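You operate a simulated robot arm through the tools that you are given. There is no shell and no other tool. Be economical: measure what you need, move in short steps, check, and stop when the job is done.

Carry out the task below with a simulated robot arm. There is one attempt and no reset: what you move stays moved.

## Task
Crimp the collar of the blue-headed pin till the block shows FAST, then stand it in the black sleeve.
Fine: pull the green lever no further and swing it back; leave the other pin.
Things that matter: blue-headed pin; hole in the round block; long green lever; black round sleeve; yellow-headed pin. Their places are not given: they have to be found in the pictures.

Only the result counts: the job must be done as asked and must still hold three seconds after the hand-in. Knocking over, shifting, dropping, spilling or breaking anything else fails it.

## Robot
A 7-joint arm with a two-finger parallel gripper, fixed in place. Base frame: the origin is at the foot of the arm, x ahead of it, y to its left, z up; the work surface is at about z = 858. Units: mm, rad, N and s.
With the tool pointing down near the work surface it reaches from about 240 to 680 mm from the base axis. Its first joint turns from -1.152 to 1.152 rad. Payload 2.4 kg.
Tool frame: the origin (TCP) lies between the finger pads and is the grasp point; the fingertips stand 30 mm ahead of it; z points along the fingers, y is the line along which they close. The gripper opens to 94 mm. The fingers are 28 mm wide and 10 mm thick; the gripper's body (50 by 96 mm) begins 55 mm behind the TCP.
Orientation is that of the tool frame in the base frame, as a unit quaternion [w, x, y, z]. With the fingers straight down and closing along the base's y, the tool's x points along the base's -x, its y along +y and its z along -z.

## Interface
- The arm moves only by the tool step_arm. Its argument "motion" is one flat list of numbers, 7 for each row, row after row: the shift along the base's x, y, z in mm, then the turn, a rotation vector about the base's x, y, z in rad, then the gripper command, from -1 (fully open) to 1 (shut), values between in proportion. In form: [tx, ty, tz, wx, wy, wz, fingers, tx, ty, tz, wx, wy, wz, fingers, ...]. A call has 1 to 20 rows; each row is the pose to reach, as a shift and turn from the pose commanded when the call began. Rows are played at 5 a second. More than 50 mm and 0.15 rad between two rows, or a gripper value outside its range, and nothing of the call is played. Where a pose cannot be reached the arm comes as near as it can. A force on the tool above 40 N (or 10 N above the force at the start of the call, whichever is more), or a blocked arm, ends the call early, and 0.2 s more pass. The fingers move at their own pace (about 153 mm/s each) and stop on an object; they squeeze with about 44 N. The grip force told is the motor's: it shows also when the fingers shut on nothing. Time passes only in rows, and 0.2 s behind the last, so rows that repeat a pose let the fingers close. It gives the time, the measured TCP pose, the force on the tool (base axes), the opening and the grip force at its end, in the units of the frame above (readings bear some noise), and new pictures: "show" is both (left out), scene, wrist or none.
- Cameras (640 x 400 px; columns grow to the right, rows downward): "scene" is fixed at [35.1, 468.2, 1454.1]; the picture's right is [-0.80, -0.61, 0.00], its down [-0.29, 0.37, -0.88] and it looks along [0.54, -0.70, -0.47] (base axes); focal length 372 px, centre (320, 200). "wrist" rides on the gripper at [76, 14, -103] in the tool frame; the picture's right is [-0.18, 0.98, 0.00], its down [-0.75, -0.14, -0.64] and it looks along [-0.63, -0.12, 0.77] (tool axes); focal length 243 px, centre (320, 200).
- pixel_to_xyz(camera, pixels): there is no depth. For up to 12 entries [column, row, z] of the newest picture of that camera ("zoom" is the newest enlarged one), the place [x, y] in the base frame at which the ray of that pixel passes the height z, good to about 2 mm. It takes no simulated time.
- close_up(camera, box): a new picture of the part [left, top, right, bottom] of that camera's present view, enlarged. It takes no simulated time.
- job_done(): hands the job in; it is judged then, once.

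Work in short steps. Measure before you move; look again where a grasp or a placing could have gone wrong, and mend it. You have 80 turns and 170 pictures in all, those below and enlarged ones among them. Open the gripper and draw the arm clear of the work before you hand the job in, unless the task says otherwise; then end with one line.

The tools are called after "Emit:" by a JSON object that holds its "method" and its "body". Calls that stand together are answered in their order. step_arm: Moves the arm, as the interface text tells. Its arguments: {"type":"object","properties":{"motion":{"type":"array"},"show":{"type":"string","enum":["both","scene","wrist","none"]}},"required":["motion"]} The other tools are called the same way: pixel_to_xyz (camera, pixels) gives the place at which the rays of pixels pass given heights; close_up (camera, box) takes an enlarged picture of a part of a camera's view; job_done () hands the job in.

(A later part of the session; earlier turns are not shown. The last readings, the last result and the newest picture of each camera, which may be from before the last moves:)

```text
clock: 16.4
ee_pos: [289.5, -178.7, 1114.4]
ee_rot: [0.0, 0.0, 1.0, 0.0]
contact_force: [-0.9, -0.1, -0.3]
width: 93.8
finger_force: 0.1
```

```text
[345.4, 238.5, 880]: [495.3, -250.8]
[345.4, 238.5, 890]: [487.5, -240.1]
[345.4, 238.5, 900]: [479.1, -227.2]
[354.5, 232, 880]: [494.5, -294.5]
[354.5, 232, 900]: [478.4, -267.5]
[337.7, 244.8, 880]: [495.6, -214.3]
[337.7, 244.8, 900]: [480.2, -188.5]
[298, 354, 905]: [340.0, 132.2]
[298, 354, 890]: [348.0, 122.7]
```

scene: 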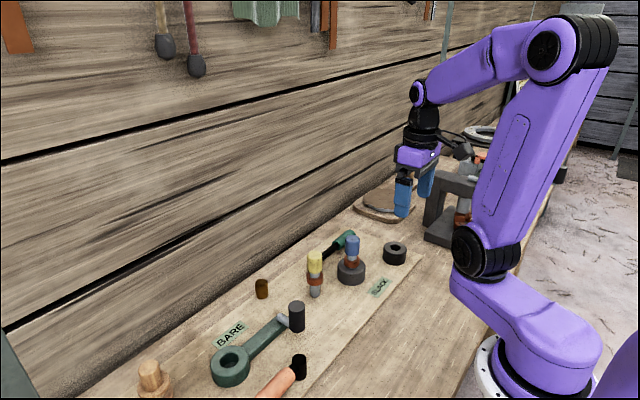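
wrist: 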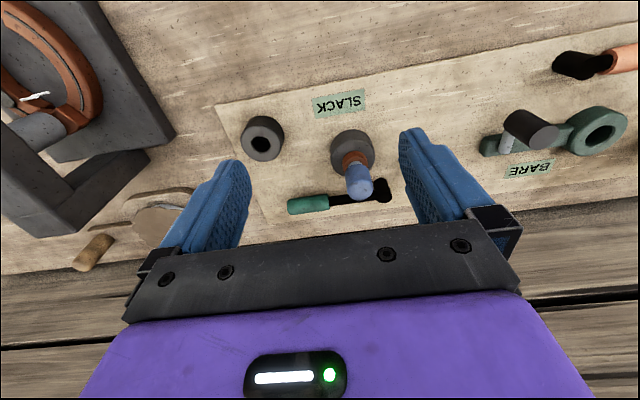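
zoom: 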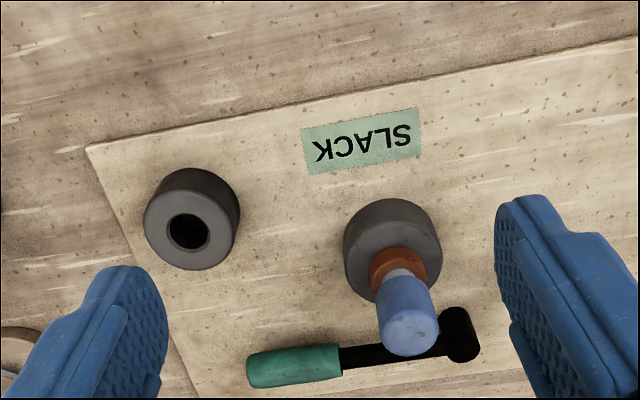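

Grip centre is near (483,-236,893) spanning y -197…-270, and the post is near (487,-103). I raise and turn the tool 90° so the fingers straddle the grip along x, above (483,-250).

Emit:
{"method": "step_arm", "body": {"motion": [15, -6, 0, 0, 0, 0.14, -1, 30, -12, 0, 0, 0, 0.28, -1, 46, -18, 0, 0, 0, 0.42, -1, 62, -24, 0, 0, 0, 0.56, -1, 78, -30, 0, 0, 0, 0.7, -1, 94, -36, 0, 0, 0, 0.84, -1, 110, -42, 0, 0, 0, 0.98, -1, 126, -48, 0, 0, 0, 1.12, -1, 142, -54, 0, 0, 0, 1.26, -1, 158, -60, 0, 0, 0, 1.4, -1, 175, -66, 0, 0, 0, 1.5, -1, 194, -71, -20, 0, 0, 1.571, -0.3, 194, -71, -50, 0, 0, 1.571, -0.1, 194, -71, -50, 0, 0, 1.571, -0.1]}}

Emit:
{"method": "close_up", "body": {"camera": "scene", "box": [290, 180, 450, 310]}}

Emit:
{"method": "close_up", "body": {"camera": "wrist", "box": [200, 40, 440, 220]}}

```text
clock: 19.4
ee_pos: [484.2, -249.6, 1063.2]
ee_rot: [0.0, 0.708, -0.707, 0.0]
contact_force: [0.3, 0.2, 0.1]
width: 51.6
finger_force: 0.0
```

scene: 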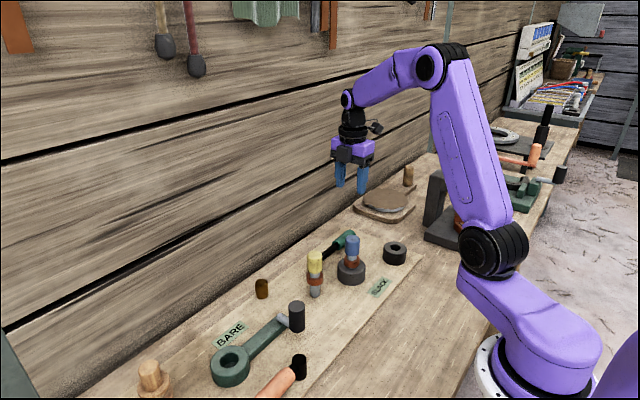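
wrist: 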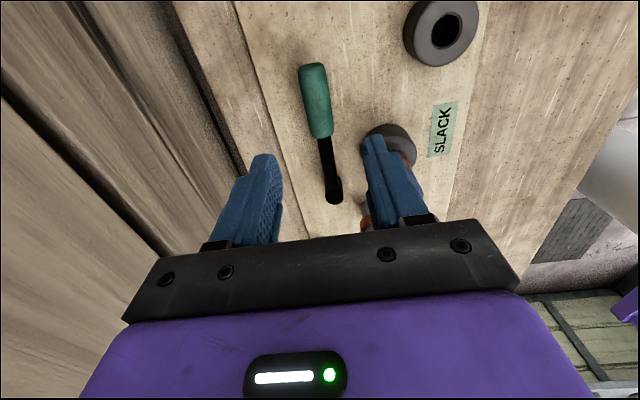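

```text
3.08 times, centred on (370, 245) of scene
```

zoom: 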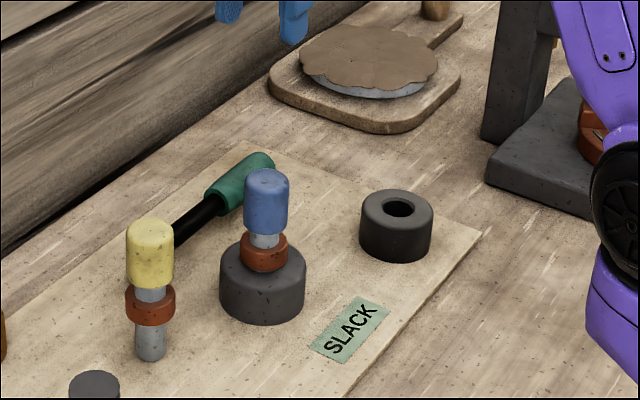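

```text
2.22 times, centred on (320, 130) of wrist
```

zoom: 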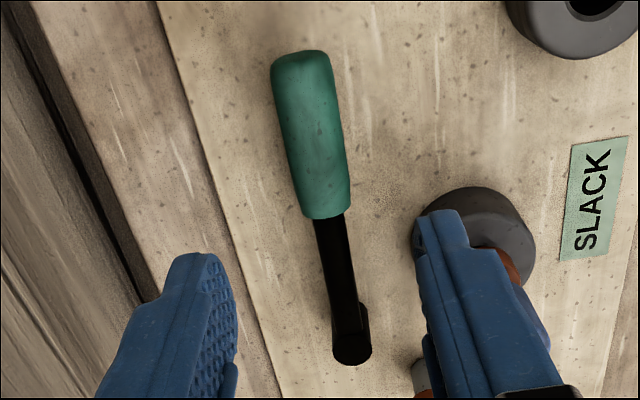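

A clear view: grip from zoom (302,60) to (327,215), post at (352,345). I measure its line.

Emit:
{"method": "pixel_to_xyz", "body": {"camera": "zoom", "pixels": [[302, 60, 893], [327, 210, 893], [312, 125, 893], [312, 125, 885], [352, 345, 893], [352, 345, 905], [278, 130, 893], [348, 130, 893]]}}

```text
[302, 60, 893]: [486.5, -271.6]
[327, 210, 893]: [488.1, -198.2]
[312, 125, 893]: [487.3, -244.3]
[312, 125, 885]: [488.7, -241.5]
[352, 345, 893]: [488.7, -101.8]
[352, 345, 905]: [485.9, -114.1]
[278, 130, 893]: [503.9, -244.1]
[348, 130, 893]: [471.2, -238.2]
```

Lever lies along x≈487 with the pivot at about (488,-104) and a grip about 28 mm thick. I descend over it at (487,-249) with the fingers about 52 mm apart.

Emit:
{"method": "step_arm", "body": {"motion": [3, 0, -45, 0, 0, 0, -0.1, 3, 0, -90, 0, 0, 0, -0.1, 3, 0, -130, 0, 0, 0, -0.1, 3, 0, -150, 0, 0, 0, -0.1, 3, 0, -164, 0, 0, 0, -0.1, 3, 0, -164, 0, 0, 0, -0.1]}}

Emit:
{"method": "close_up", "body": {"camera": "wrist", "box": [200, 40, 520, 240]}}

```text
clock: 20.8
ee_pos: [487.6, -248.1, 898.9]
ee_rot: [0.001, 0.708, -0.706, 0.0]
contact_force: [-1.4, 0.1, -0.7]
width: 51.8
finger_force: 0.1
```

scene: 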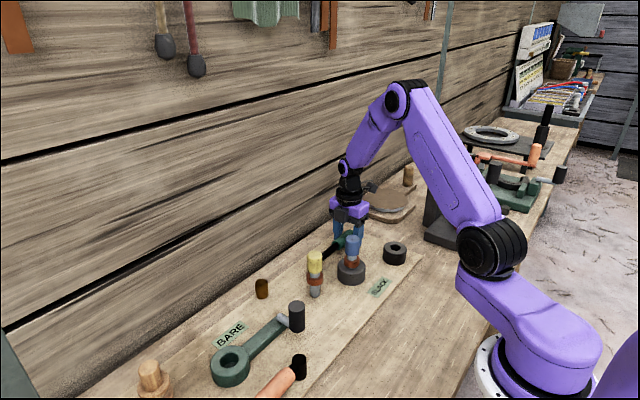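
wrist: 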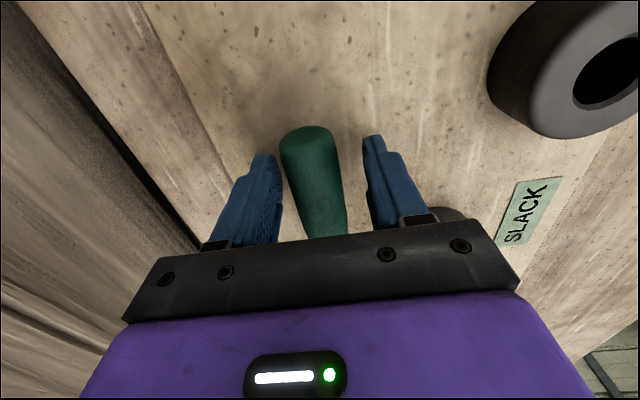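

```text
2.00 times, centred on (360, 140) of wrist
```

zoom: 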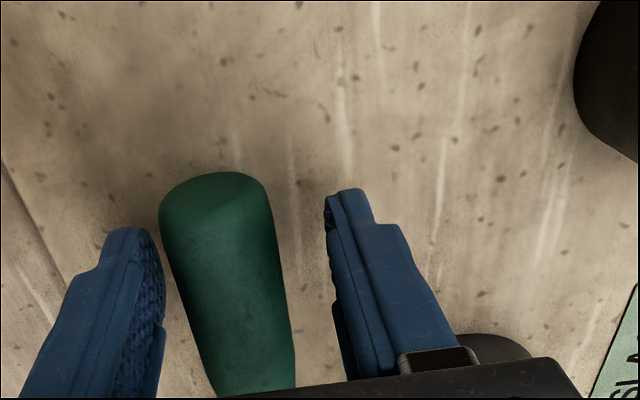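

Fingers straddle the grip. I narrow to about 33 mm and pull gently toward the base (−x), to 0.1 rad, checking force and sign.

Emit:
{"method": "step_arm", "body": {"motion": [0, 0, 0, 0, 0, 0, 0.3, 0, 0, 0, 0, 0, 0, 0.3, -4.4, 0.1, 0, 0, 0, -0.03, 0.3, -8.7, 0.3, 0, 0, 0, -0.06, 0.3, -14.5, 0.7, 0, 0, 0, -0.1, 0.3]}}

Emit:
{"method": "close_up", "body": {"camera": "scene", "box": [310, 210, 430, 300]}}

```text
clock: 22.0
ee_pos: [478.4, -247.2, 901.1]
ee_rot: [0.003, -0.673, 0.739, -0.006]
contact_force: [35.1, 8.1, -9.2]
width: 52.4
finger_force: 17.1
```

scene: 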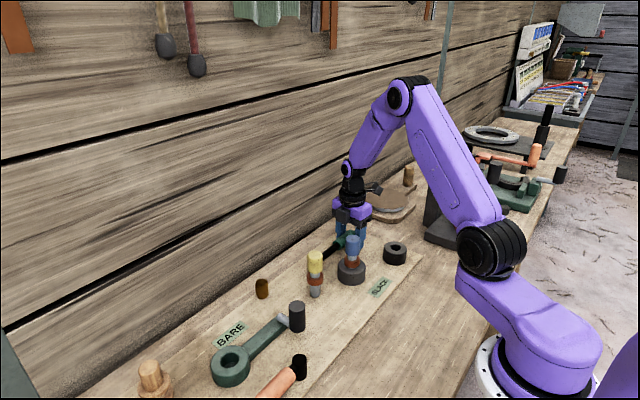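
wrist: 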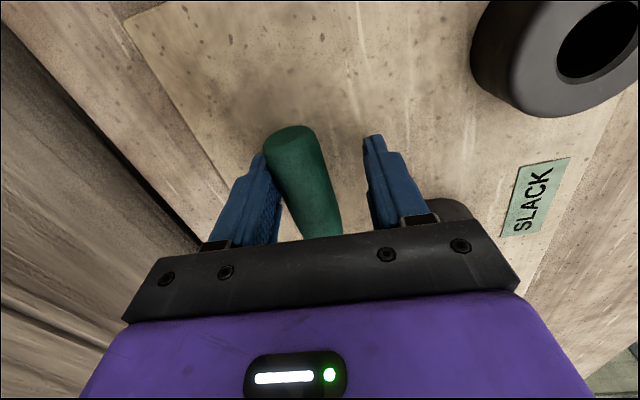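

```text
4.44 times, centred on (370, 255) of scene
```

zoom: 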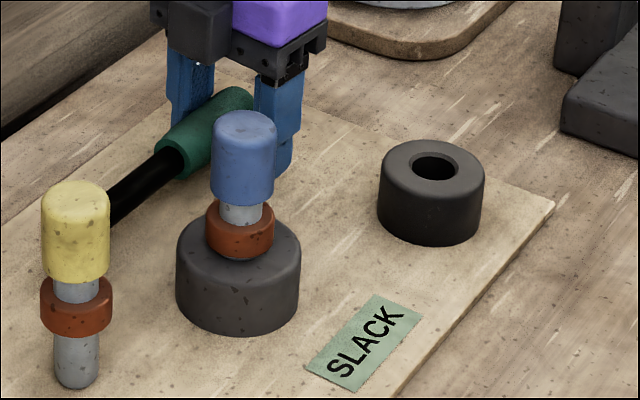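

The tool reads 35 N against −x and stopped. I check whether the lever moved at all by measuring the grip tip in the wrist view.

Emit:
{"method": "close_up", "body": {"camera": "wrist", "box": [200, 100, 440, 250]}}

Emit:
{"method": "pixel_to_xyz", "body": {"camera": "wrist", "pixels": [[288, 133, 895], [330, 220, 905], [264, 150, 895], [314, 150, 895]]}}

```text
2.67 times, centred on (320, 175) of wrist
```

zoom: 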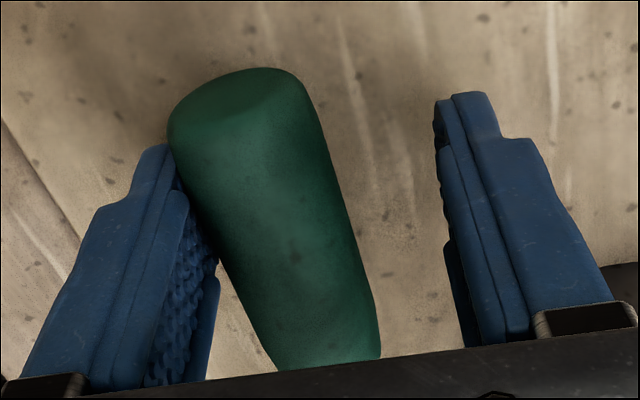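

```text
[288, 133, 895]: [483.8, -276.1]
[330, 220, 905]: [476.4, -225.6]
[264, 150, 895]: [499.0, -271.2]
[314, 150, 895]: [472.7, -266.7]
```

The grip barely moved. I go back to the starting pose and close the fingers firmly on the grip to centre on it.

Emit:
{"method": "step_arm", "body": {"motion": [7, -0.3, 0, 0, 0, 0.05, -0.1, 14.5, -0.7, 0, 0, 0, 0.1, -0.1, 14.5, -0.7, 0, 0, 0, 0.1, 0.3, 14.5, -0.7, 0, 0, 0, 0.1, 0.3, 14.5, -0.7, 0, 0, 0, 0.1, 0.3], "show": "wrist"}}

Emit:
{"method": "close_up", "body": {"camera": "wrist", "box": [200, 100, 440, 250]}}

```text
clock: 23.2
ee_pos: [487.9, -250.2, 900.0]
ee_rot: [0.0, -0.706, 0.708, 0.0]
contact_force: [4.8, -1.2, 0.2]
width: 35.6
finger_force: 2.1
```

wrist: 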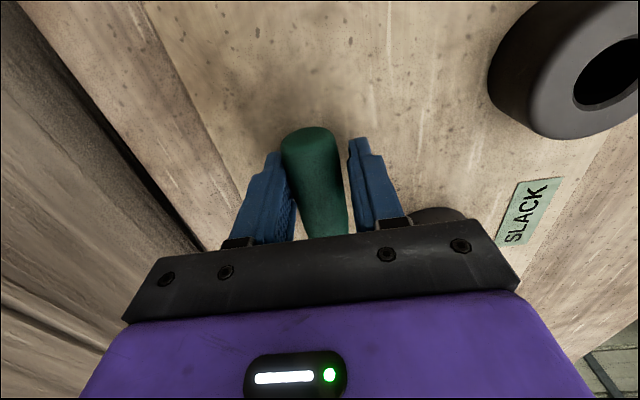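

```text
2.67 times, centred on (320, 175) of wrist
```

zoom: 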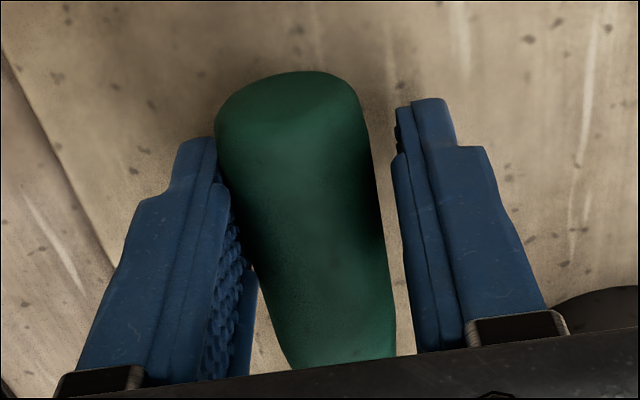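

The left (+x) finger touches first, so I shift +3 in x and close firmly, then read the width and force.

Emit:
{"method": "step_arm", "body": {"motion": [3, 0, 0, 0, 0, 0, 0.2, 3, 0, 0, 0, 0, 0, 1, 3, 0, 0, 0, 0, 0, 1, 3, 0, 0, 0, 0, 0, 1], "show": "none"}}

Emit:
{"method": "step_arm", "body": {"motion": [2, 0, 0, 0, 0, 0.014, 1, 4, 0, 0, 0, 0, 0.028, 1, 4, 0, 0, 0, 0, 0.028, 1]}}

```text
clock: 24.2
ee_pos: [489.8, -249.5, 899.0]
ee_rot: [0.0, -0.707, 0.708, -0.001]
contact_force: [4.0, 0.8, -5.0]
width: 29.0
finger_force: 45.0
```

```text
clock: 25.0
ee_pos: [494.6, -248.6, 899.4]
ee_rot: [0.0, 0.718, -0.696, 0.0]
contact_force: [-1.8, 0.5, -1.1]
width: 28.8
finger_force: 44.9
```

scene: 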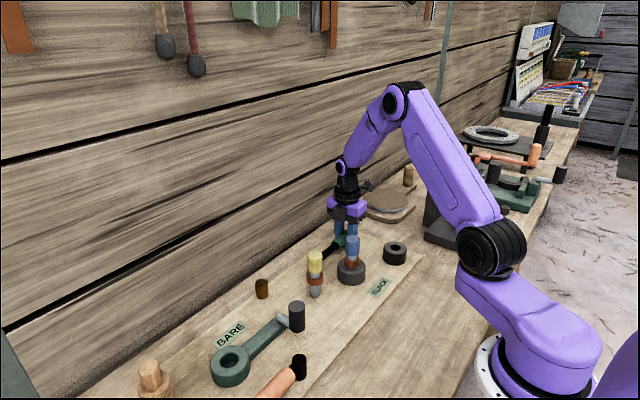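
wrist: 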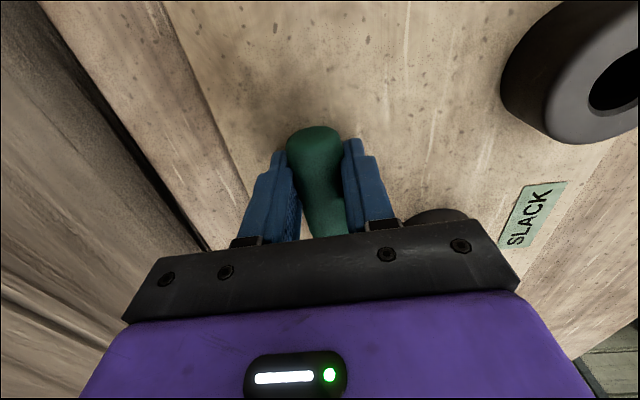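

The lever moved +x freely (force under 2 N), so it swings away from the base. I continue along the arc about (488,-104) in small steps, to 0.12 rad.

Emit:
{"method": "step_arm", "body": {"motion": [4.3, 0.2, 0, 0, 0, 0.03, 1, 8.7, 0.6, 0, 0, 0, 0.06, 1, 13, 1, 0, 0, 0, 0.09, 1], "show": "wrist"}}

Emit:
{"method": "close_up", "body": {"camera": "scene", "box": [310, 210, 430, 300]}}

```text
clock: 25.8
ee_pos: [507.2, -248.3, 899.0]
ee_rot: [0.001, 0.748, -0.663, 0.0]
contact_force: [2.1, 1.0, -2.7]
width: 28.7
finger_force: 45.1
```

wrist: 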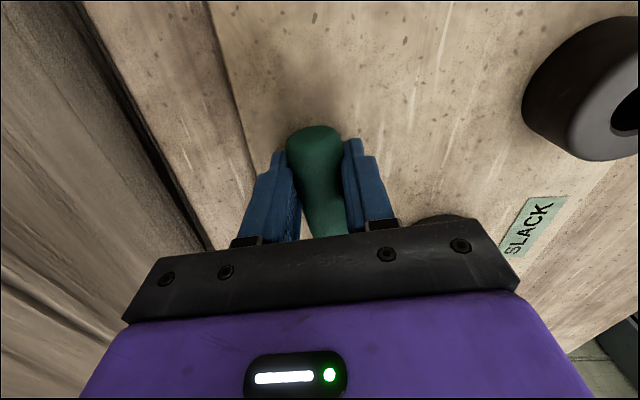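

```text
4.44 times, centred on (370, 255) of scene
```

zoom: 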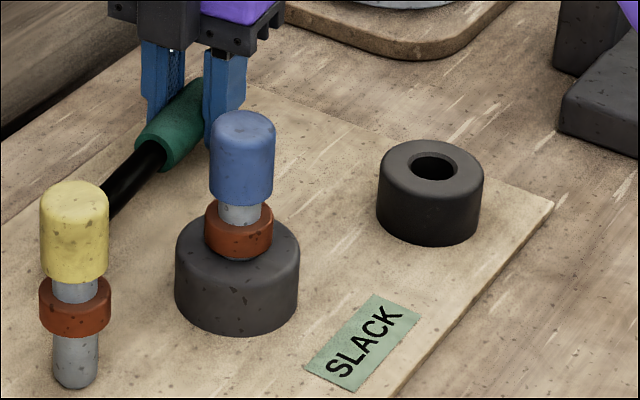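

The lever turned freely to 0.12 rad and the sign is still SLACK. Next is 0.18.

Emit:
{"method": "step_arm", "body": {"motion": [4.3, 0.6, 0, 0, 0, 0.03, 1, 8.6, 1.3, 0, 0, 0, 0.06, 1], "show": "none"}}

Emit:
{"method": "close_up", "body": {"camera": "scene", "box": [310, 210, 430, 300]}}

```text
clock: 26.4
ee_pos: [515.3, -246.7, 899.9]
ee_rot: [0.001, 0.768, -0.641, 0.0]
contact_force: [-2.2, 0.6, -1.7]
width: 28.8
finger_force: 45.0
```

```text
4.44 times, centred on (370, 255) of scene
```

zoom: 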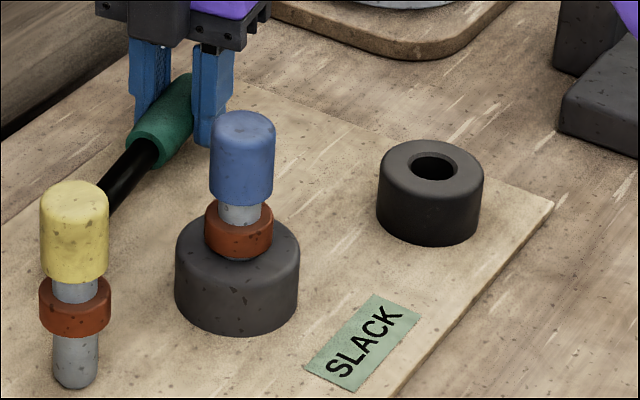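

Still SLACK at 0.18 rad with low force. I go on to 0.24.

Emit:
{"method": "step_arm", "body": {"motion": [4.3, 0.9, 0, 0, 0, 0.03, 1, 8.5, 1.8, 0, 0, 0, 0.06, 1], "show": "none"}}

Emit:
{"method": "close_up", "body": {"camera": "scene", "box": [310, 210, 430, 300]}}

```text
clock: 27.0
ee_pos: [524.3, -245.5, 899.3]
ee_rot: [-0.001, 0.787, -0.617, 0.0]
contact_force: [-1.8, 1.4, 1.1]
width: 28.8
finger_force: 44.7
```

```text
4.44 times, centred on (370, 255) of scene
```

zoom: 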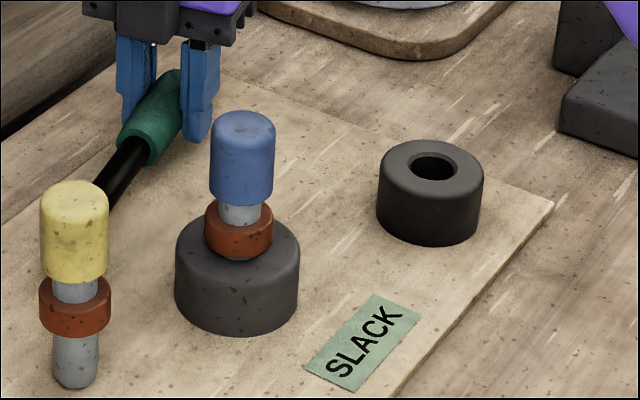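

Still SLACK; on to 0.30 rad.

Emit:
{"method": "step_arm", "body": {"motion": [4.2, 1.1, 0, 0, 0, 0.03, 1, 8.4, 2.3, 0, 0, 0, 0.06, 1], "show": "none"}}

Emit:
{"method": "close_up", "body": {"camera": "scene", "box": [310, 210, 430, 300]}}

```text
clock: 27.6
ee_pos: [533.0, -244.4, 899.2]
ee_rot: [0.0, 0.805, -0.593, 0.001]
contact_force: [1.1, 1.4, -1.3]
width: 28.8
finger_force: 45.3
```

```text
4.44 times, centred on (370, 255) of scene
```

zoom: 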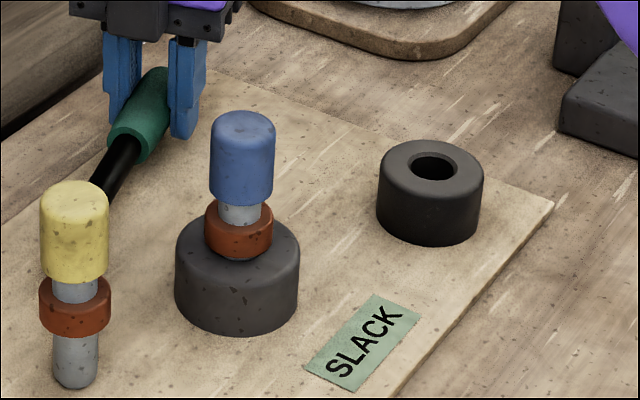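

Still SLACK; on to 0.36 rad.

Emit:
{"method": "step_arm", "body": {"motion": [4.1, 1.4, 0, 0, 0, 0.03, 1, 8.2, 2.8, 0, 0, 0, 0.06, 1], "show": "none"}}

Emit:
{"method": "close_up", "body": {"camera": "scene", "box": [310, 210, 430, 300]}}

```text
clock: 28.2
ee_pos: [540.5, -240.6, 900.2]
ee_rot: [0.0, 0.823, -0.569, 0.0]
contact_force: [-3.0, 1.6, 3.7]
width: 28.6
finger_force: 45.6
```

```text
4.44 times, centred on (370, 255) of scene
```

zoom: 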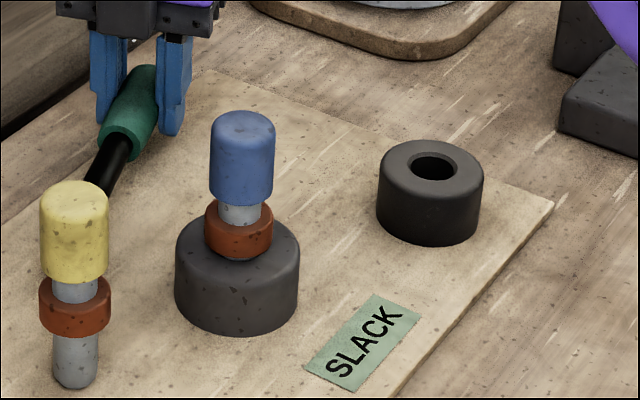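

Still SLACK; on to 0.42 rad.

Emit:
{"method": "step_arm", "body": {"motion": [4, 1.6, 0, 0, 0, 0.03, 1, 8, 3.3, 0, 0, 0, 0.06, 1], "show": "none"}}

Emit:
{"method": "close_up", "body": {"camera": "scene", "box": [310, 210, 430, 300]}}

```text
clock: 28.8
ee_pos: [548.8, -236.8, 898.6]
ee_rot: [0.0, 0.839, -0.544, 0.0]
contact_force: [-2.2, 1.6, 3.2]
width: 28.9
finger_force: 45.6
```

```text
4.44 times, centred on (370, 255) of scene
```

zoom: 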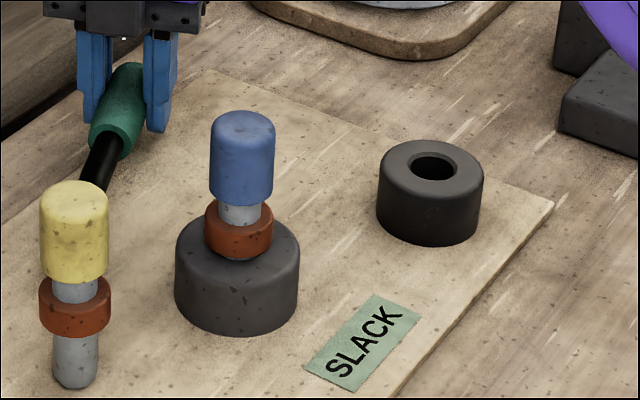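

Still SLACK; on to 0.48 rad.

Emit:
{"method": "step_arm", "body": {"motion": [3.9, 1.9, 0, 0, 0, 0.03, 1, 7.8, 3.8, 0, 0, 0, 0.06, 1], "show": "none"}}

Emit:
{"method": "close_up", "body": {"camera": "scene", "box": [310, 210, 430, 300]}}

```text
clock: 29.4
ee_pos: [556.9, -232.8, 899.6]
ee_rot: [-0.001, 0.854, -0.52, 0.0]
contact_force: [-2.0, -0.3, 0.4]
width: 28.9
finger_force: 45.1
```

```text
4.44 times, centred on (370, 255) of scene
```

zoom: 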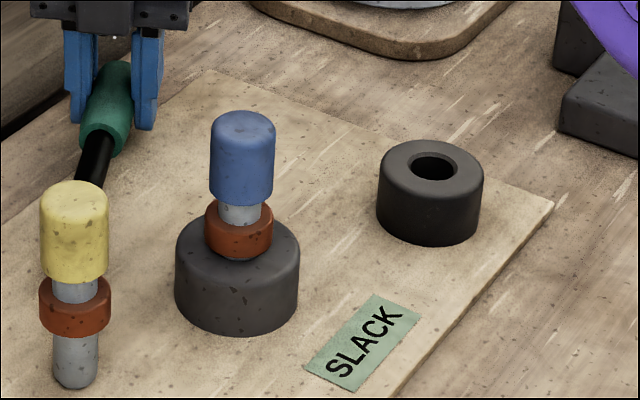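

Still SLACK; on to 0.54 rad.

Emit:
{"method": "step_arm", "body": {"motion": [3.8, 2.1, 0, 0, 0, 0.03, 1, 7.6, 4.2, 0, 0, 0, 0.06, 1], "show": "none"}}

Emit:
{"method": "close_up", "body": {"camera": "scene", "box": [310, 210, 430, 300]}}

```text
clock: 30.0
ee_pos: [563.2, -230.1, 899.4]
ee_rot: [0.0, 0.87, -0.493, 0.0]
contact_force: [1.8, 1.2, -2.7]
width: 28.9
finger_force: 45.1
```

```text
4.44 times, centred on (370, 255) of scene
```

zoom: 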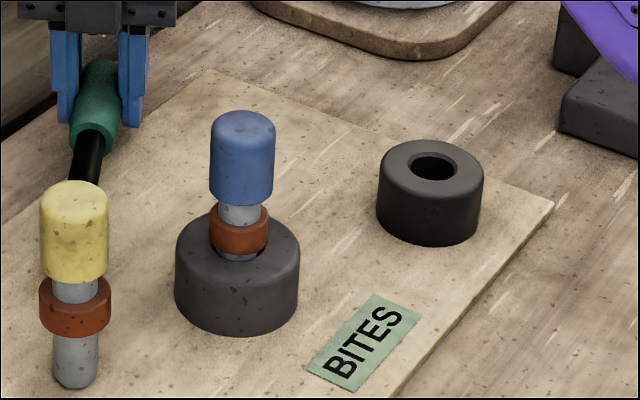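

The sign now reads BITES and the collar has narrowed. I go on in smaller steps of 0.04 rad.

Emit:
{"method": "step_arm", "body": {"motion": [2.5, 1.5, 0, 0, 0, 0.02, 1, 4.9, 3.1, 0, 0, 0, 0.04, 1], "show": "none"}}

Emit:
{"method": "close_up", "body": {"camera": "scene", "box": [310, 210, 430, 300]}}

```text
clock: 30.6
ee_pos: [569.1, -226.1, 899.1]
ee_rot: [0.0, 0.88, -0.476, -0.001]
contact_force: [3.2, 2.4, -5.6]
width: 29.1
finger_force: 45.2
```

```text
4.44 times, centred on (370, 255) of scene
```

zoom: 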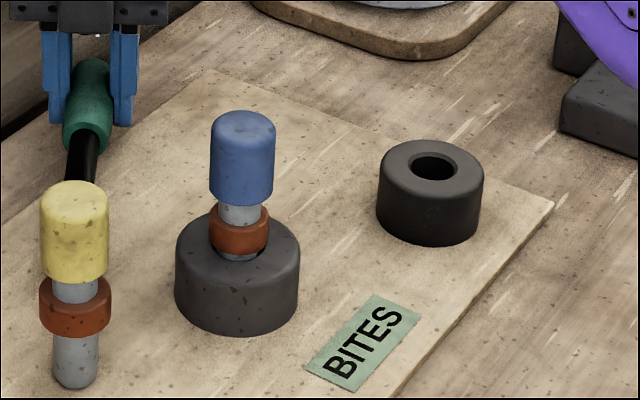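

Still BITES; 0.04 more.

Emit:
{"method": "step_arm", "body": {"motion": [2.4, 1.6, 0, 0, 0, 0.02, 1, 4.8, 3.3, 0, 0, 0, 0.04, 1], "show": "none"}}

Emit:
{"method": "close_up", "body": {"camera": "scene", "box": [310, 210, 430, 300]}}

```text
clock: 31.2
ee_pos: [575.1, -222.9, 899.8]
ee_rot: [0.0, 0.89, -0.457, 0.0]
contact_force: [-0.1, 0.9, -4.8]
width: 28.8
finger_force: 45.4
```

```text
4.44 times, centred on (370, 255) of scene
```

zoom: 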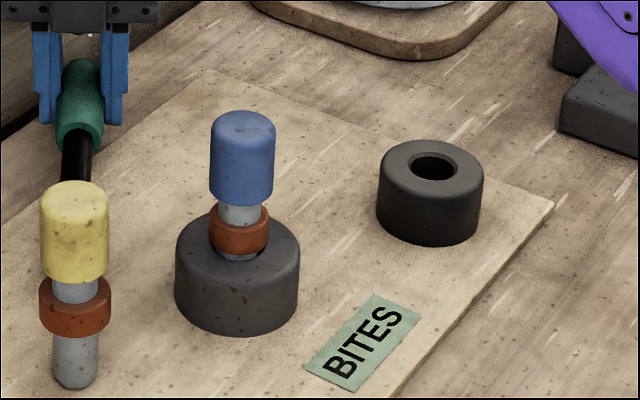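

Still BITES; 0.04 more.

Emit:
{"method": "step_arm", "body": {"motion": [2.3, 1.7, 0, 0, 0, 0.02, 1, 4.65, 3.5, 0, 0, 0, 0.04, 1], "show": "none"}}

Emit:
{"method": "close_up", "body": {"camera": "scene", "box": [310, 210, 430, 300]}}

```text
clock: 31.8
ee_pos: [579.0, -219.0, 901.0]
ee_rot: [-0.001, 0.898, -0.439, 0.001]
contact_force: [-3.2, 0.1, 2.4]
width: 28.8
finger_force: 45.0
```

```text
4.44 times, centred on (370, 255) of scene
```

zoom: 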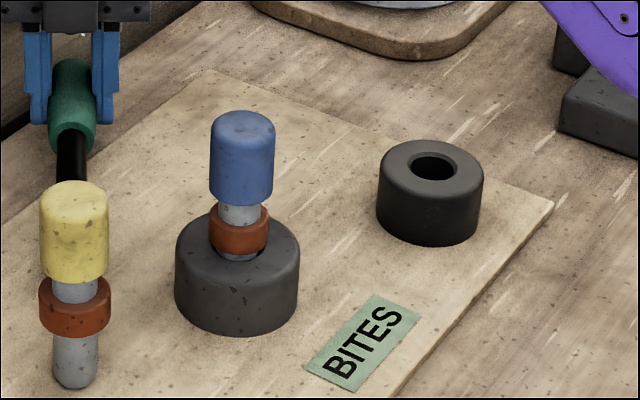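

Still BITES; 0.04 more (to 0.70).

Emit:
{"method": "step_arm", "body": {"motion": [2.3, 1.8, 0, 0, 0, 0.02, 1, 4.5, 3.65, 0, 0, 0, 0.04, 1], "show": "none"}}

Emit:
{"method": "close_up", "body": {"camera": "scene", "box": [310, 210, 430, 300]}}

```text
clock: 32.4
ee_pos: [581.2, -216.9, 900.8]
ee_rot: [-0.001, 0.904, -0.428, 0.0]
contact_force: [-21.5, 6.8, 5.0]
width: 28.9
finger_force: 45.2
```

```text
4.44 times, centred on (370, 255) of scene
```

zoom: 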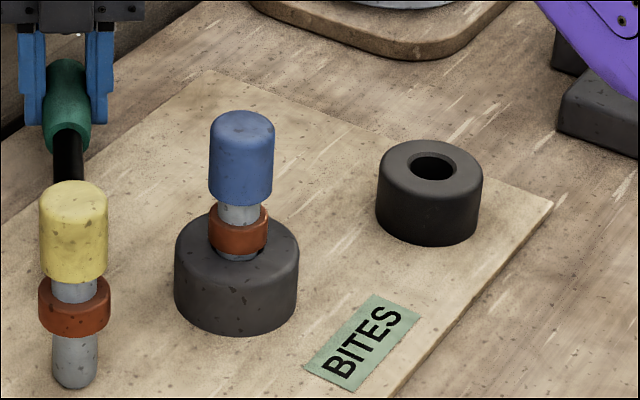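

The force jumped to 21 N toward −x. I look at both views to see whether the hand or the lever met something.

Emit:
{"method": "step_arm", "body": {"motion": [0, 0, 0, 0, 0, 0, 1]}}

Emit:
{"method": "close_up", "body": {"camera": "scene", "box": [280, 130, 430, 260]}}

```text
clock: 32.8
ee_pos: [581.3, -217.3, 898.7]
ee_rot: [0.0, 0.903, -0.429, -0.001]
contact_force: [-23.7, 4.5, 7.5]
width: 29.1
finger_force: 45.6
```

scene: 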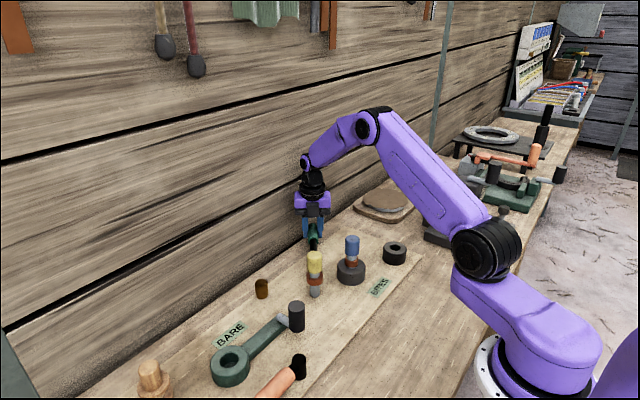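
wrist: 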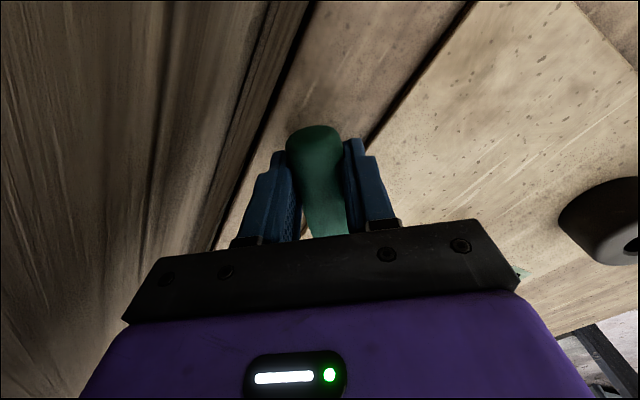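

```text
3.08 times, centred on (355, 195) of scene
```

zoom: 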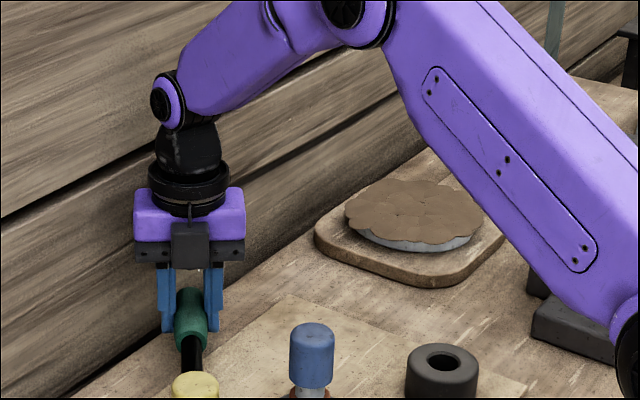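

I measure where the wall meets the table, to see if the hand touches it.

Emit:
{"method": "pixel_to_xyz", "body": {"camera": "wrist", "pixels": [[260, 130, 858], [300, 30, 858], [225, 225, 858], [440, 50, 858]]}}

Emit:
{"method": "close_up", "body": {"camera": "wrist", "box": [150, 0, 400, 250]}}

Emit:
{"method": "pixel_to_xyz", "body": {"camera": "scene", "pixels": [[284, 250, 858], [340, 200, 858], [200, 290, 858]]}}

```text
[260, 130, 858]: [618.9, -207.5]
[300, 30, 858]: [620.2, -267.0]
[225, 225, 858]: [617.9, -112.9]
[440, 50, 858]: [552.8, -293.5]
```

```text
1.60 times, centred on (275, 125) of wrist
```

zoom: 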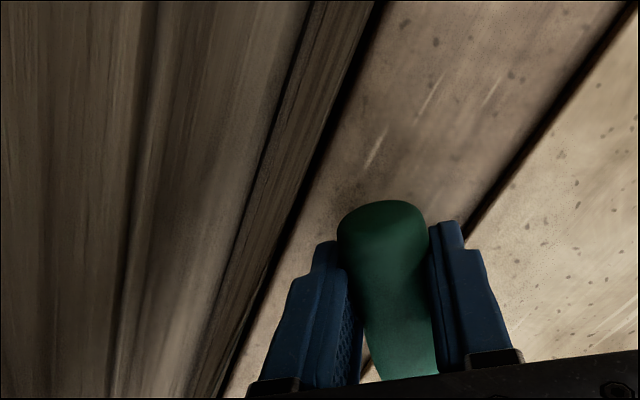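

```text
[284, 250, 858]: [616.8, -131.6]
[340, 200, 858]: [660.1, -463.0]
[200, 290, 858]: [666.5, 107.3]
```

The wall stands near x≈620–630, so the hand's wide body is touching it; the lever itself is still free. I let go, back off, rise, and turn the hand back to its first yaw so its narrow side faces the wall.

Emit:
{"method": "step_arm", "body": {"motion": [-3, -2.5, 0, 0, 0, -0.02, 1, -3, -2.5, 0, 0, 0, -0.02, 0.3, -3, -2.5, 0, 0, 0, -0.02, 0.15, -3, -2.5, 0, 0, 0, -0.02, 0.15, -4, -3, 30, 0, 0, -0.02, 0.15, -8, -3, 70, 0, 0, -0.02, 0.15, -20, 0, 110, 0, 0, -0.02, 0.15, -40, 0, 140, 0, 0, -0.15, 0, -60, 0, 150, 0, 0, -0.29, 0]}}

Emit:
{"method": "close_up", "body": {"camera": "scene", "box": [280, 200, 430, 310]}}

```text
clock: 34.8
ee_pos: [524.4, -214.8, 1048.9]
ee_rot: [0.001, 0.836, -0.549, 0.0]
contact_force: [0.2, 1.3, -0.7]
width: 46.8
finger_force: 0.1
```

scene: 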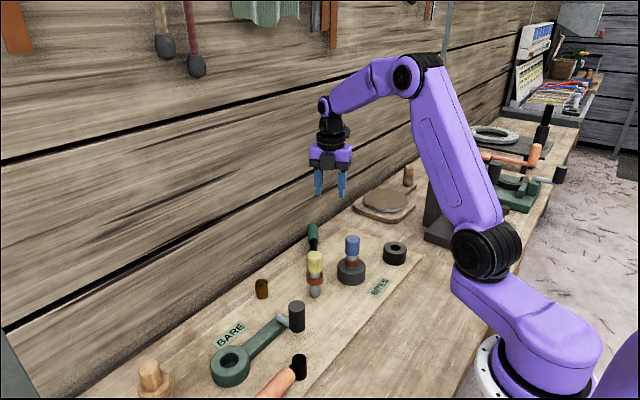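
wrist: 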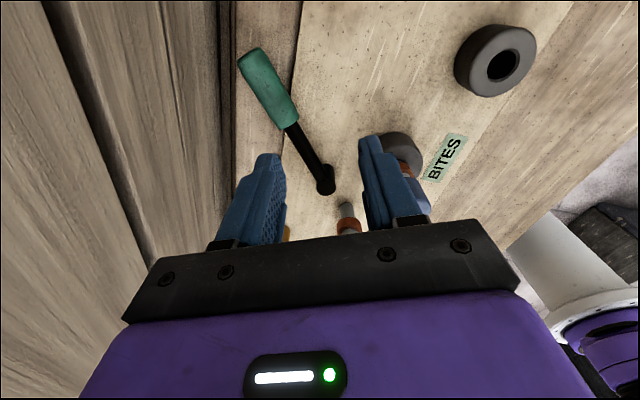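

```text
3.64 times, centred on (355, 255) of scene
```

zoom: 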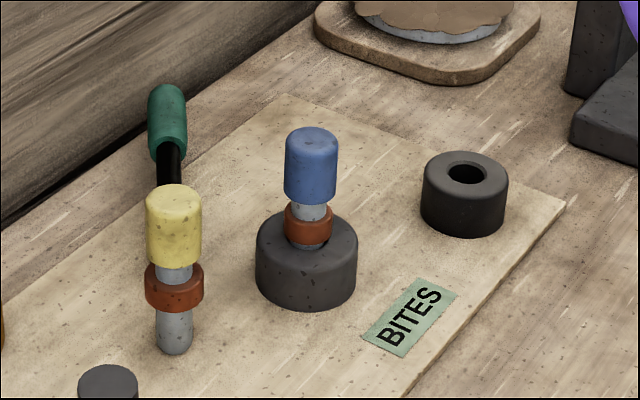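

The lever stays put and the sign reads BITES. I turn the hand back by about 1.97 rad above the lever, opening the fingers to about 80 mm as a fork along y.

Emit:
{"method": "step_arm", "body": {"motion": [3, 0, 0, 0, 0, -0.14, -0.3, 6, 1, 0, 0, 0, -0.28, -0.5, 9, 1, 0, 0, 0, -0.42, -0.7, 12, 2, 0, 0, 0, -0.56, -0.7, 15, 2, 0, 0, 0, -0.7, -0.7, 18, 3, 0, 0, 0, -0.84, -0.7, 21, 3, 0, 0, 0, -0.98, -0.7, 24, 4, 0, 0, 0, -1.12, -0.7, 27, 4, 0, 0, 0, -1.26, -0.7, 30, 5, 0, 0, 0, -1.4, -0.7, 33, 6, 0, 0, 0, -1.54, -0.7, 36, 7, 0, 0, 0, -1.68, -0.7, 40, 8, 0, 0, 0, -1.82, -0.7, 44, 8, 0, 0, 0, -1.96, -0.7, 44, 8, 0, 0, 0, -1.96, -0.7]}}

Emit:
{"method": "close_up", "body": {"camera": "wrist", "box": [180, 40, 460, 240]}}

```text
clock: 38.0
ee_pos: [568.7, -208.5, 1049.6]
ee_rot: [0.0, -0.009, 1.0, 0.0]
contact_force: [-1.0, -0.1, -0.1]
width: 79.7
finger_force: 0.1
```

scene: 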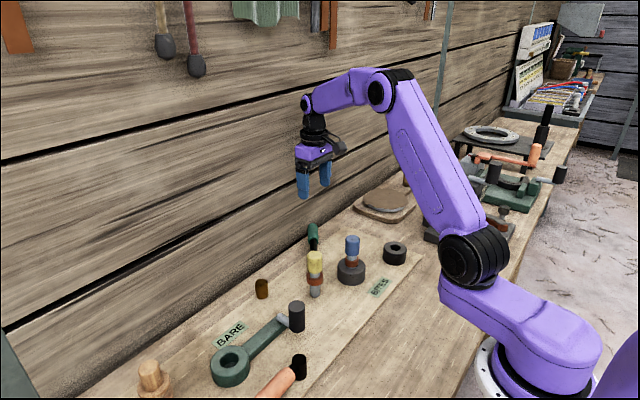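
wrist: 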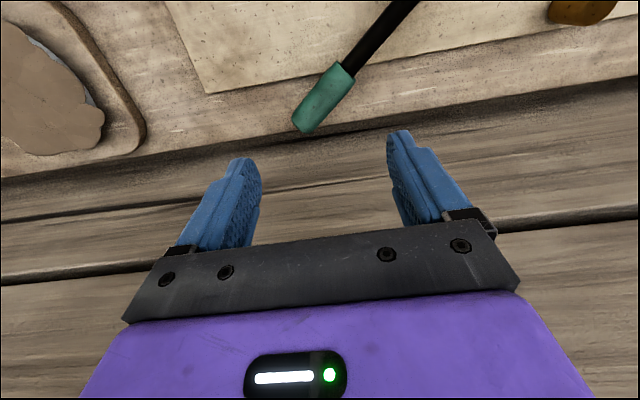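

```text
2.00 times, centred on (320, 140) of wrist
```

zoom: 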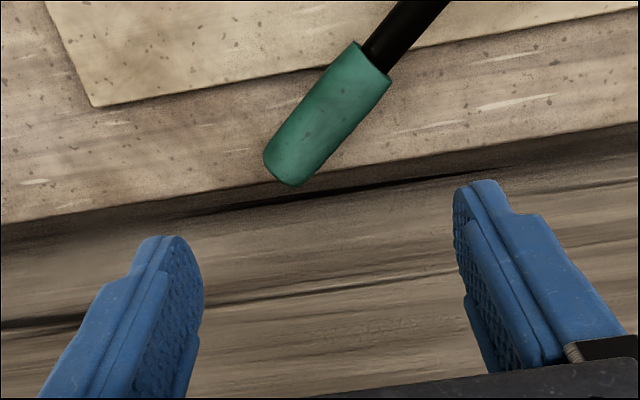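

I measure the grip's two ends and the rod in this view.

Emit:
{"method": "pixel_to_xyz", "body": {"camera": "zoom", "pixels": [[282, 168, 893], [372, 65, 893], [328, 115, 893], [425, 5, 893], [270, 195, 858], [600, 125, 858], [265, 150, 893], [308, 182, 893]]}}

```text
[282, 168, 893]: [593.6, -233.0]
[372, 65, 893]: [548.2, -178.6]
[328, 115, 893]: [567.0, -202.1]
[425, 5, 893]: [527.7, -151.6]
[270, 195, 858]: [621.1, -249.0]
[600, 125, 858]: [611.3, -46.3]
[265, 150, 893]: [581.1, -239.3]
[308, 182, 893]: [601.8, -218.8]
```

The lever lies at θ≈0.68. I add −0.35 rad of yaw so the fork sits better across it, centre at (560,-194), and descend with the fingers 75 mm apart.

Emit:
{"method": "step_arm", "body": {"motion": [-3, 4, 0, 0, 0, -0.12, -0.6, -6, 8, 0, 0, 0, -0.24, -0.6, -9, 14, 0, 0, 0, -0.35, -0.6, -9, 14, -40, 0, 0, -0.35, -0.6, -9, 14, -80, 0, 0, -0.35, -0.6, -9, 14, -115, 0, 0, -0.35, -0.6, -9, 14, -135, 0, 0, -0.35, -0.6, -9, 14, -150, 0, 0, -0.35, -0.6, -9, 14, -150, 0, 0, -0.35, -0.6]}}

Emit:
{"method": "close_up", "body": {"camera": "scene", "box": [270, 180, 430, 310]}}

```text
clock: 40.0
ee_pos: [558.6, -194.3, 899.1]
ee_rot: [0.001, 0.164, 0.986, 0.0]
contact_force: [0.3, -0.7, 0.3]
width: 75.2
finger_force: 0.1
```

scene: 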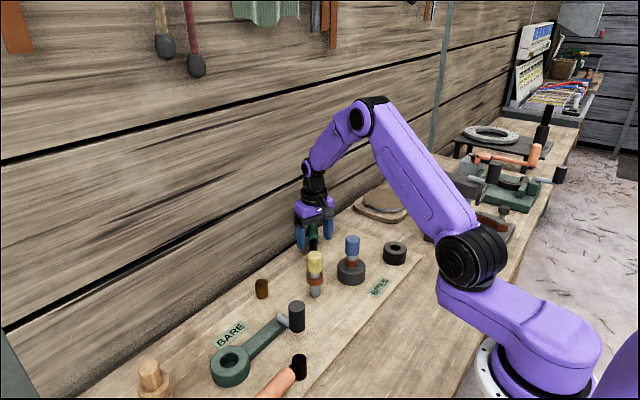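
wrist: 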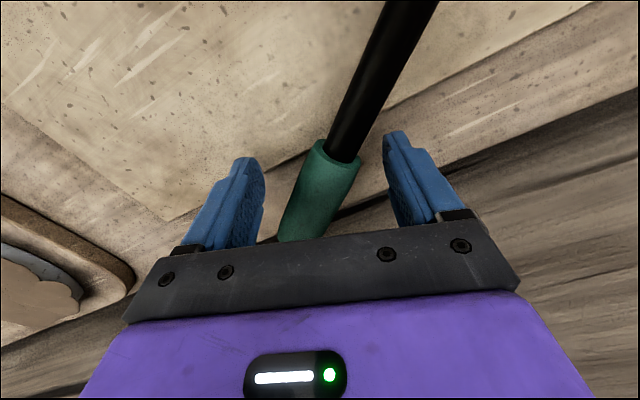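

```text
3.08 times, centred on (350, 245) of scene
```

zoom: 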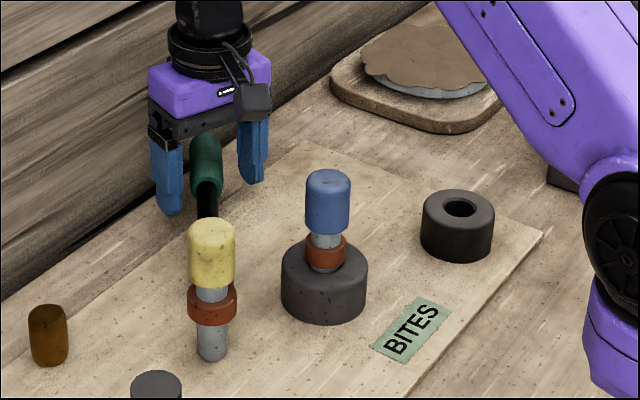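

The fork straddles the lever. I narrow it to about 56 mm and push along the arc by two small steps (0.08 rad, part of it free play).

Emit:
{"method": "step_arm", "body": {"motion": [0, 0, 0, 0, 0, 0, -0.2, 0, 0, 0, 0, 0, 0, -0.2, 1.8, 1.4, 0, 0, 0, 0.02, -0.2, 3.6, 2.9, 0, 0, 0, 0.04, -0.2, 5.3, 4.4, 0, 0, 0, 0.06, -0.2, 7, 5.9, 0, 0, 0, 0.08, -0.2], "show": "wrist"}}

Emit:
{"method": "close_up", "body": {"camera": "scene", "box": [270, 180, 430, 310]}}

```text
clock: 41.4
ee_pos: [565.6, -186.8, 900.3]
ee_rot: [0.0, 0.124, 0.992, 0.0]
contact_force: [-1.1, -1.4, 0.2]
width: 57.0
finger_force: 0.5
```

wrist: 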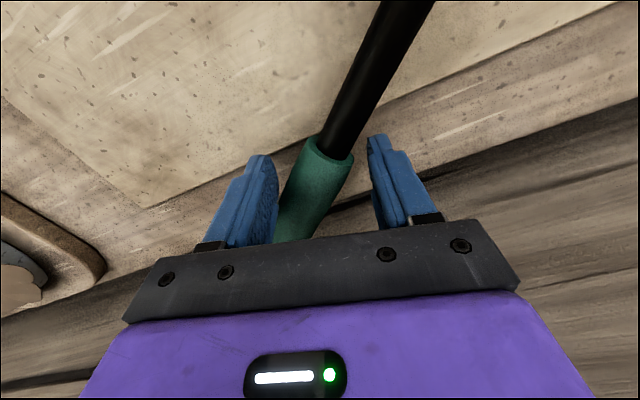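

```text
3.08 times, centred on (350, 245) of scene
```

zoom: 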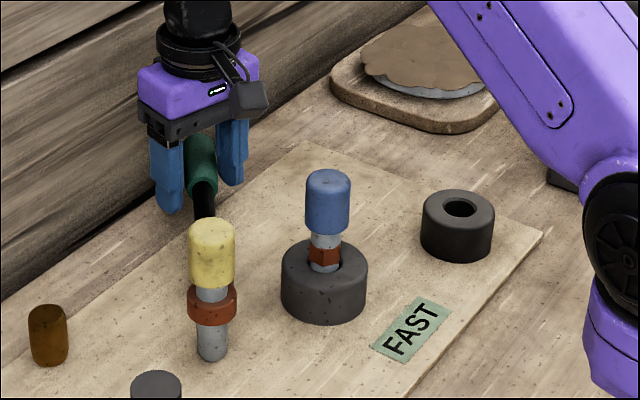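

FAST is shown and the collar is crimped, so no further. I swing the lever back along the arc, turning the hand with it, and stop a little short of the start.

Emit:
{"method": "step_arm", "body": {"motion": [-6, -5.3, 0, 0, 0, -0.07, -0.2, -12.3, -10, 0, 0, 0, -0.14, -0.2, -19, -14.4, 0, 0, 0, -0.21, -0.2, -25.9, -18.2, 0, 0, 0, -0.28, -0.2, -33.1, -21.6, 0, 0, 0, -0.35, -0.2, -40.5, -24.5, 0, 0, 0, -0.42, -0.2, -48.1, -26.8, 0, 0, 0, -0.49, -0.2, -55.8, -28.6, 0, 0, 0, -0.56, -0.2, -63.7, -29.8, 0, 0, 0, -0.63, -0.2]}}

Emit:
{"method": "close_up", "body": {"camera": "scene", "box": [270, 180, 430, 310]}}

```text
clock: 43.4
ee_pos: [500.9, -217.9, 898.5]
ee_rot: [0.0, 0.427, 0.904, 0.001]
contact_force: [2.0, 1.8, 0.0]
width: 57.9
finger_force: 1.2
```

scene: 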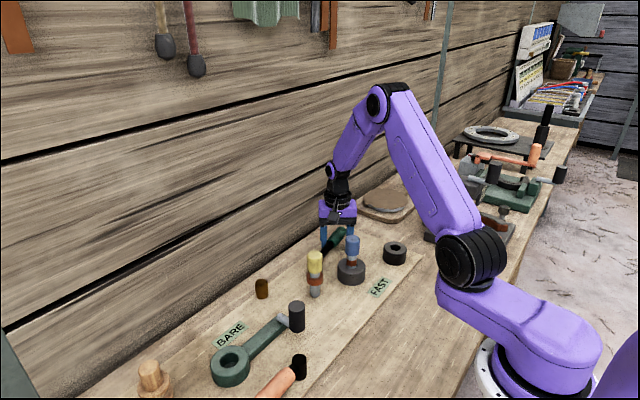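
wrist: 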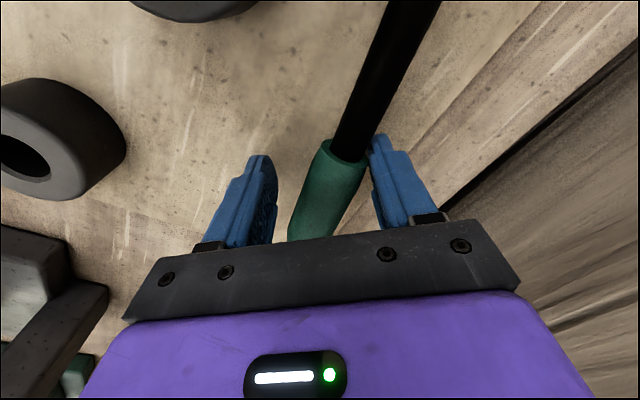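

```text
3.08 times, centred on (350, 245) of scene
```

zoom: 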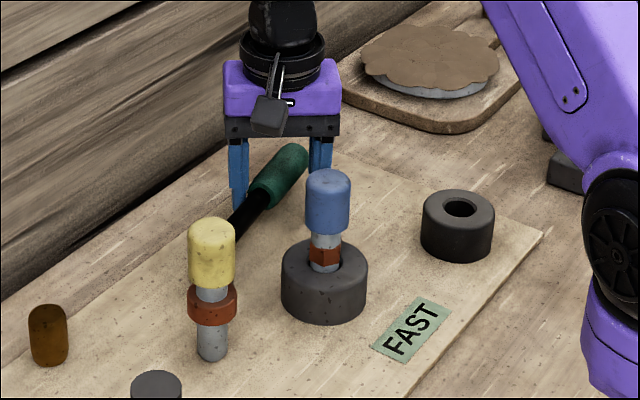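

The sign stays at FAST. I continue the return to about θ≈−0.04 of the fork (it leads the lever by its play) and read the force.

Emit:
{"method": "step_arm", "body": {"motion": [-7.9, -0.7, 0, 0, 0, -0.07, -0.2, -13, -0.9, 0, 0, 0, -0.11, -0.2, -17.5, -0.9, 0, 0, 0, -0.14, -0.2]}}

```text
clock: 44.2
ee_pos: [484.3, -219.0, 899.9]
ee_rot: [0.0, 0.489, 0.873, 0.0]
contact_force: [2.1, 0.5, 0.3]
width: 57.7
finger_force: 1.7
```

scene: 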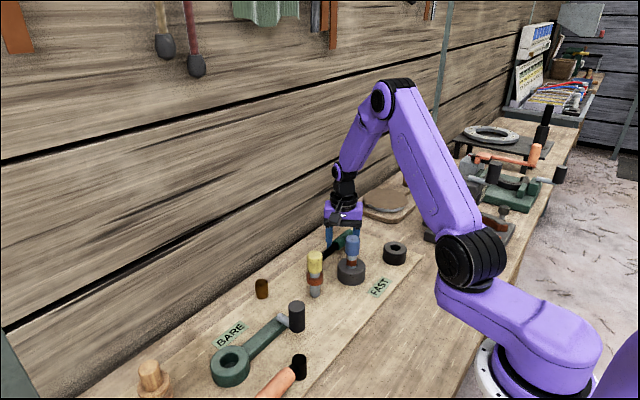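
wrist: 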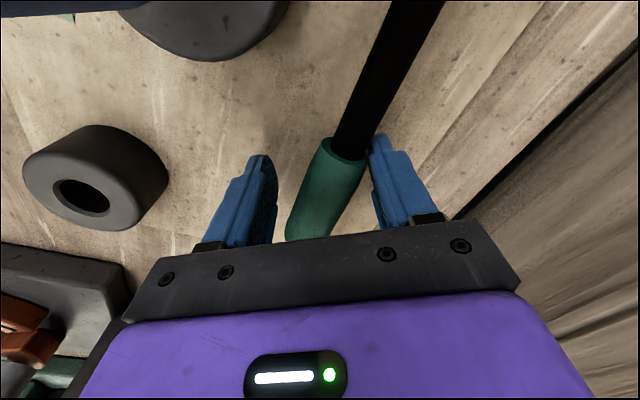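

Force is still only 2 N. I creep a few mm more until the stop is felt.

Emit:
{"method": "step_arm", "body": {"motion": [-2, 0, 0, 0, 0, -0.015, -0.2, -4, 0, 0, 0, 0, -0.03, -0.2], "show": "none"}}

Emit:
{"method": "step_arm", "body": {"motion": [-2, 0, 0, 0, 0, 0, -0.2, -2, 0, 0, 0, 0, 0, -0.2], "show": "none"}}

```text
clock: 44.8
ee_pos: [480.8, -218.9, 900.5]
ee_rot: [0.002, 0.502, 0.865, 0.001]
contact_force: [7.2, 1.3, -0.3]
width: 60.2
finger_force: 2.8
```

```text
clock: 45.4
ee_pos: [478.9, -218.4, 899.3]
ee_rot: [0.001, 0.502, 0.865, 0.0]
contact_force: [11.6, 2.2, 1.5]
width: 63.0
finger_force: 6.2
```

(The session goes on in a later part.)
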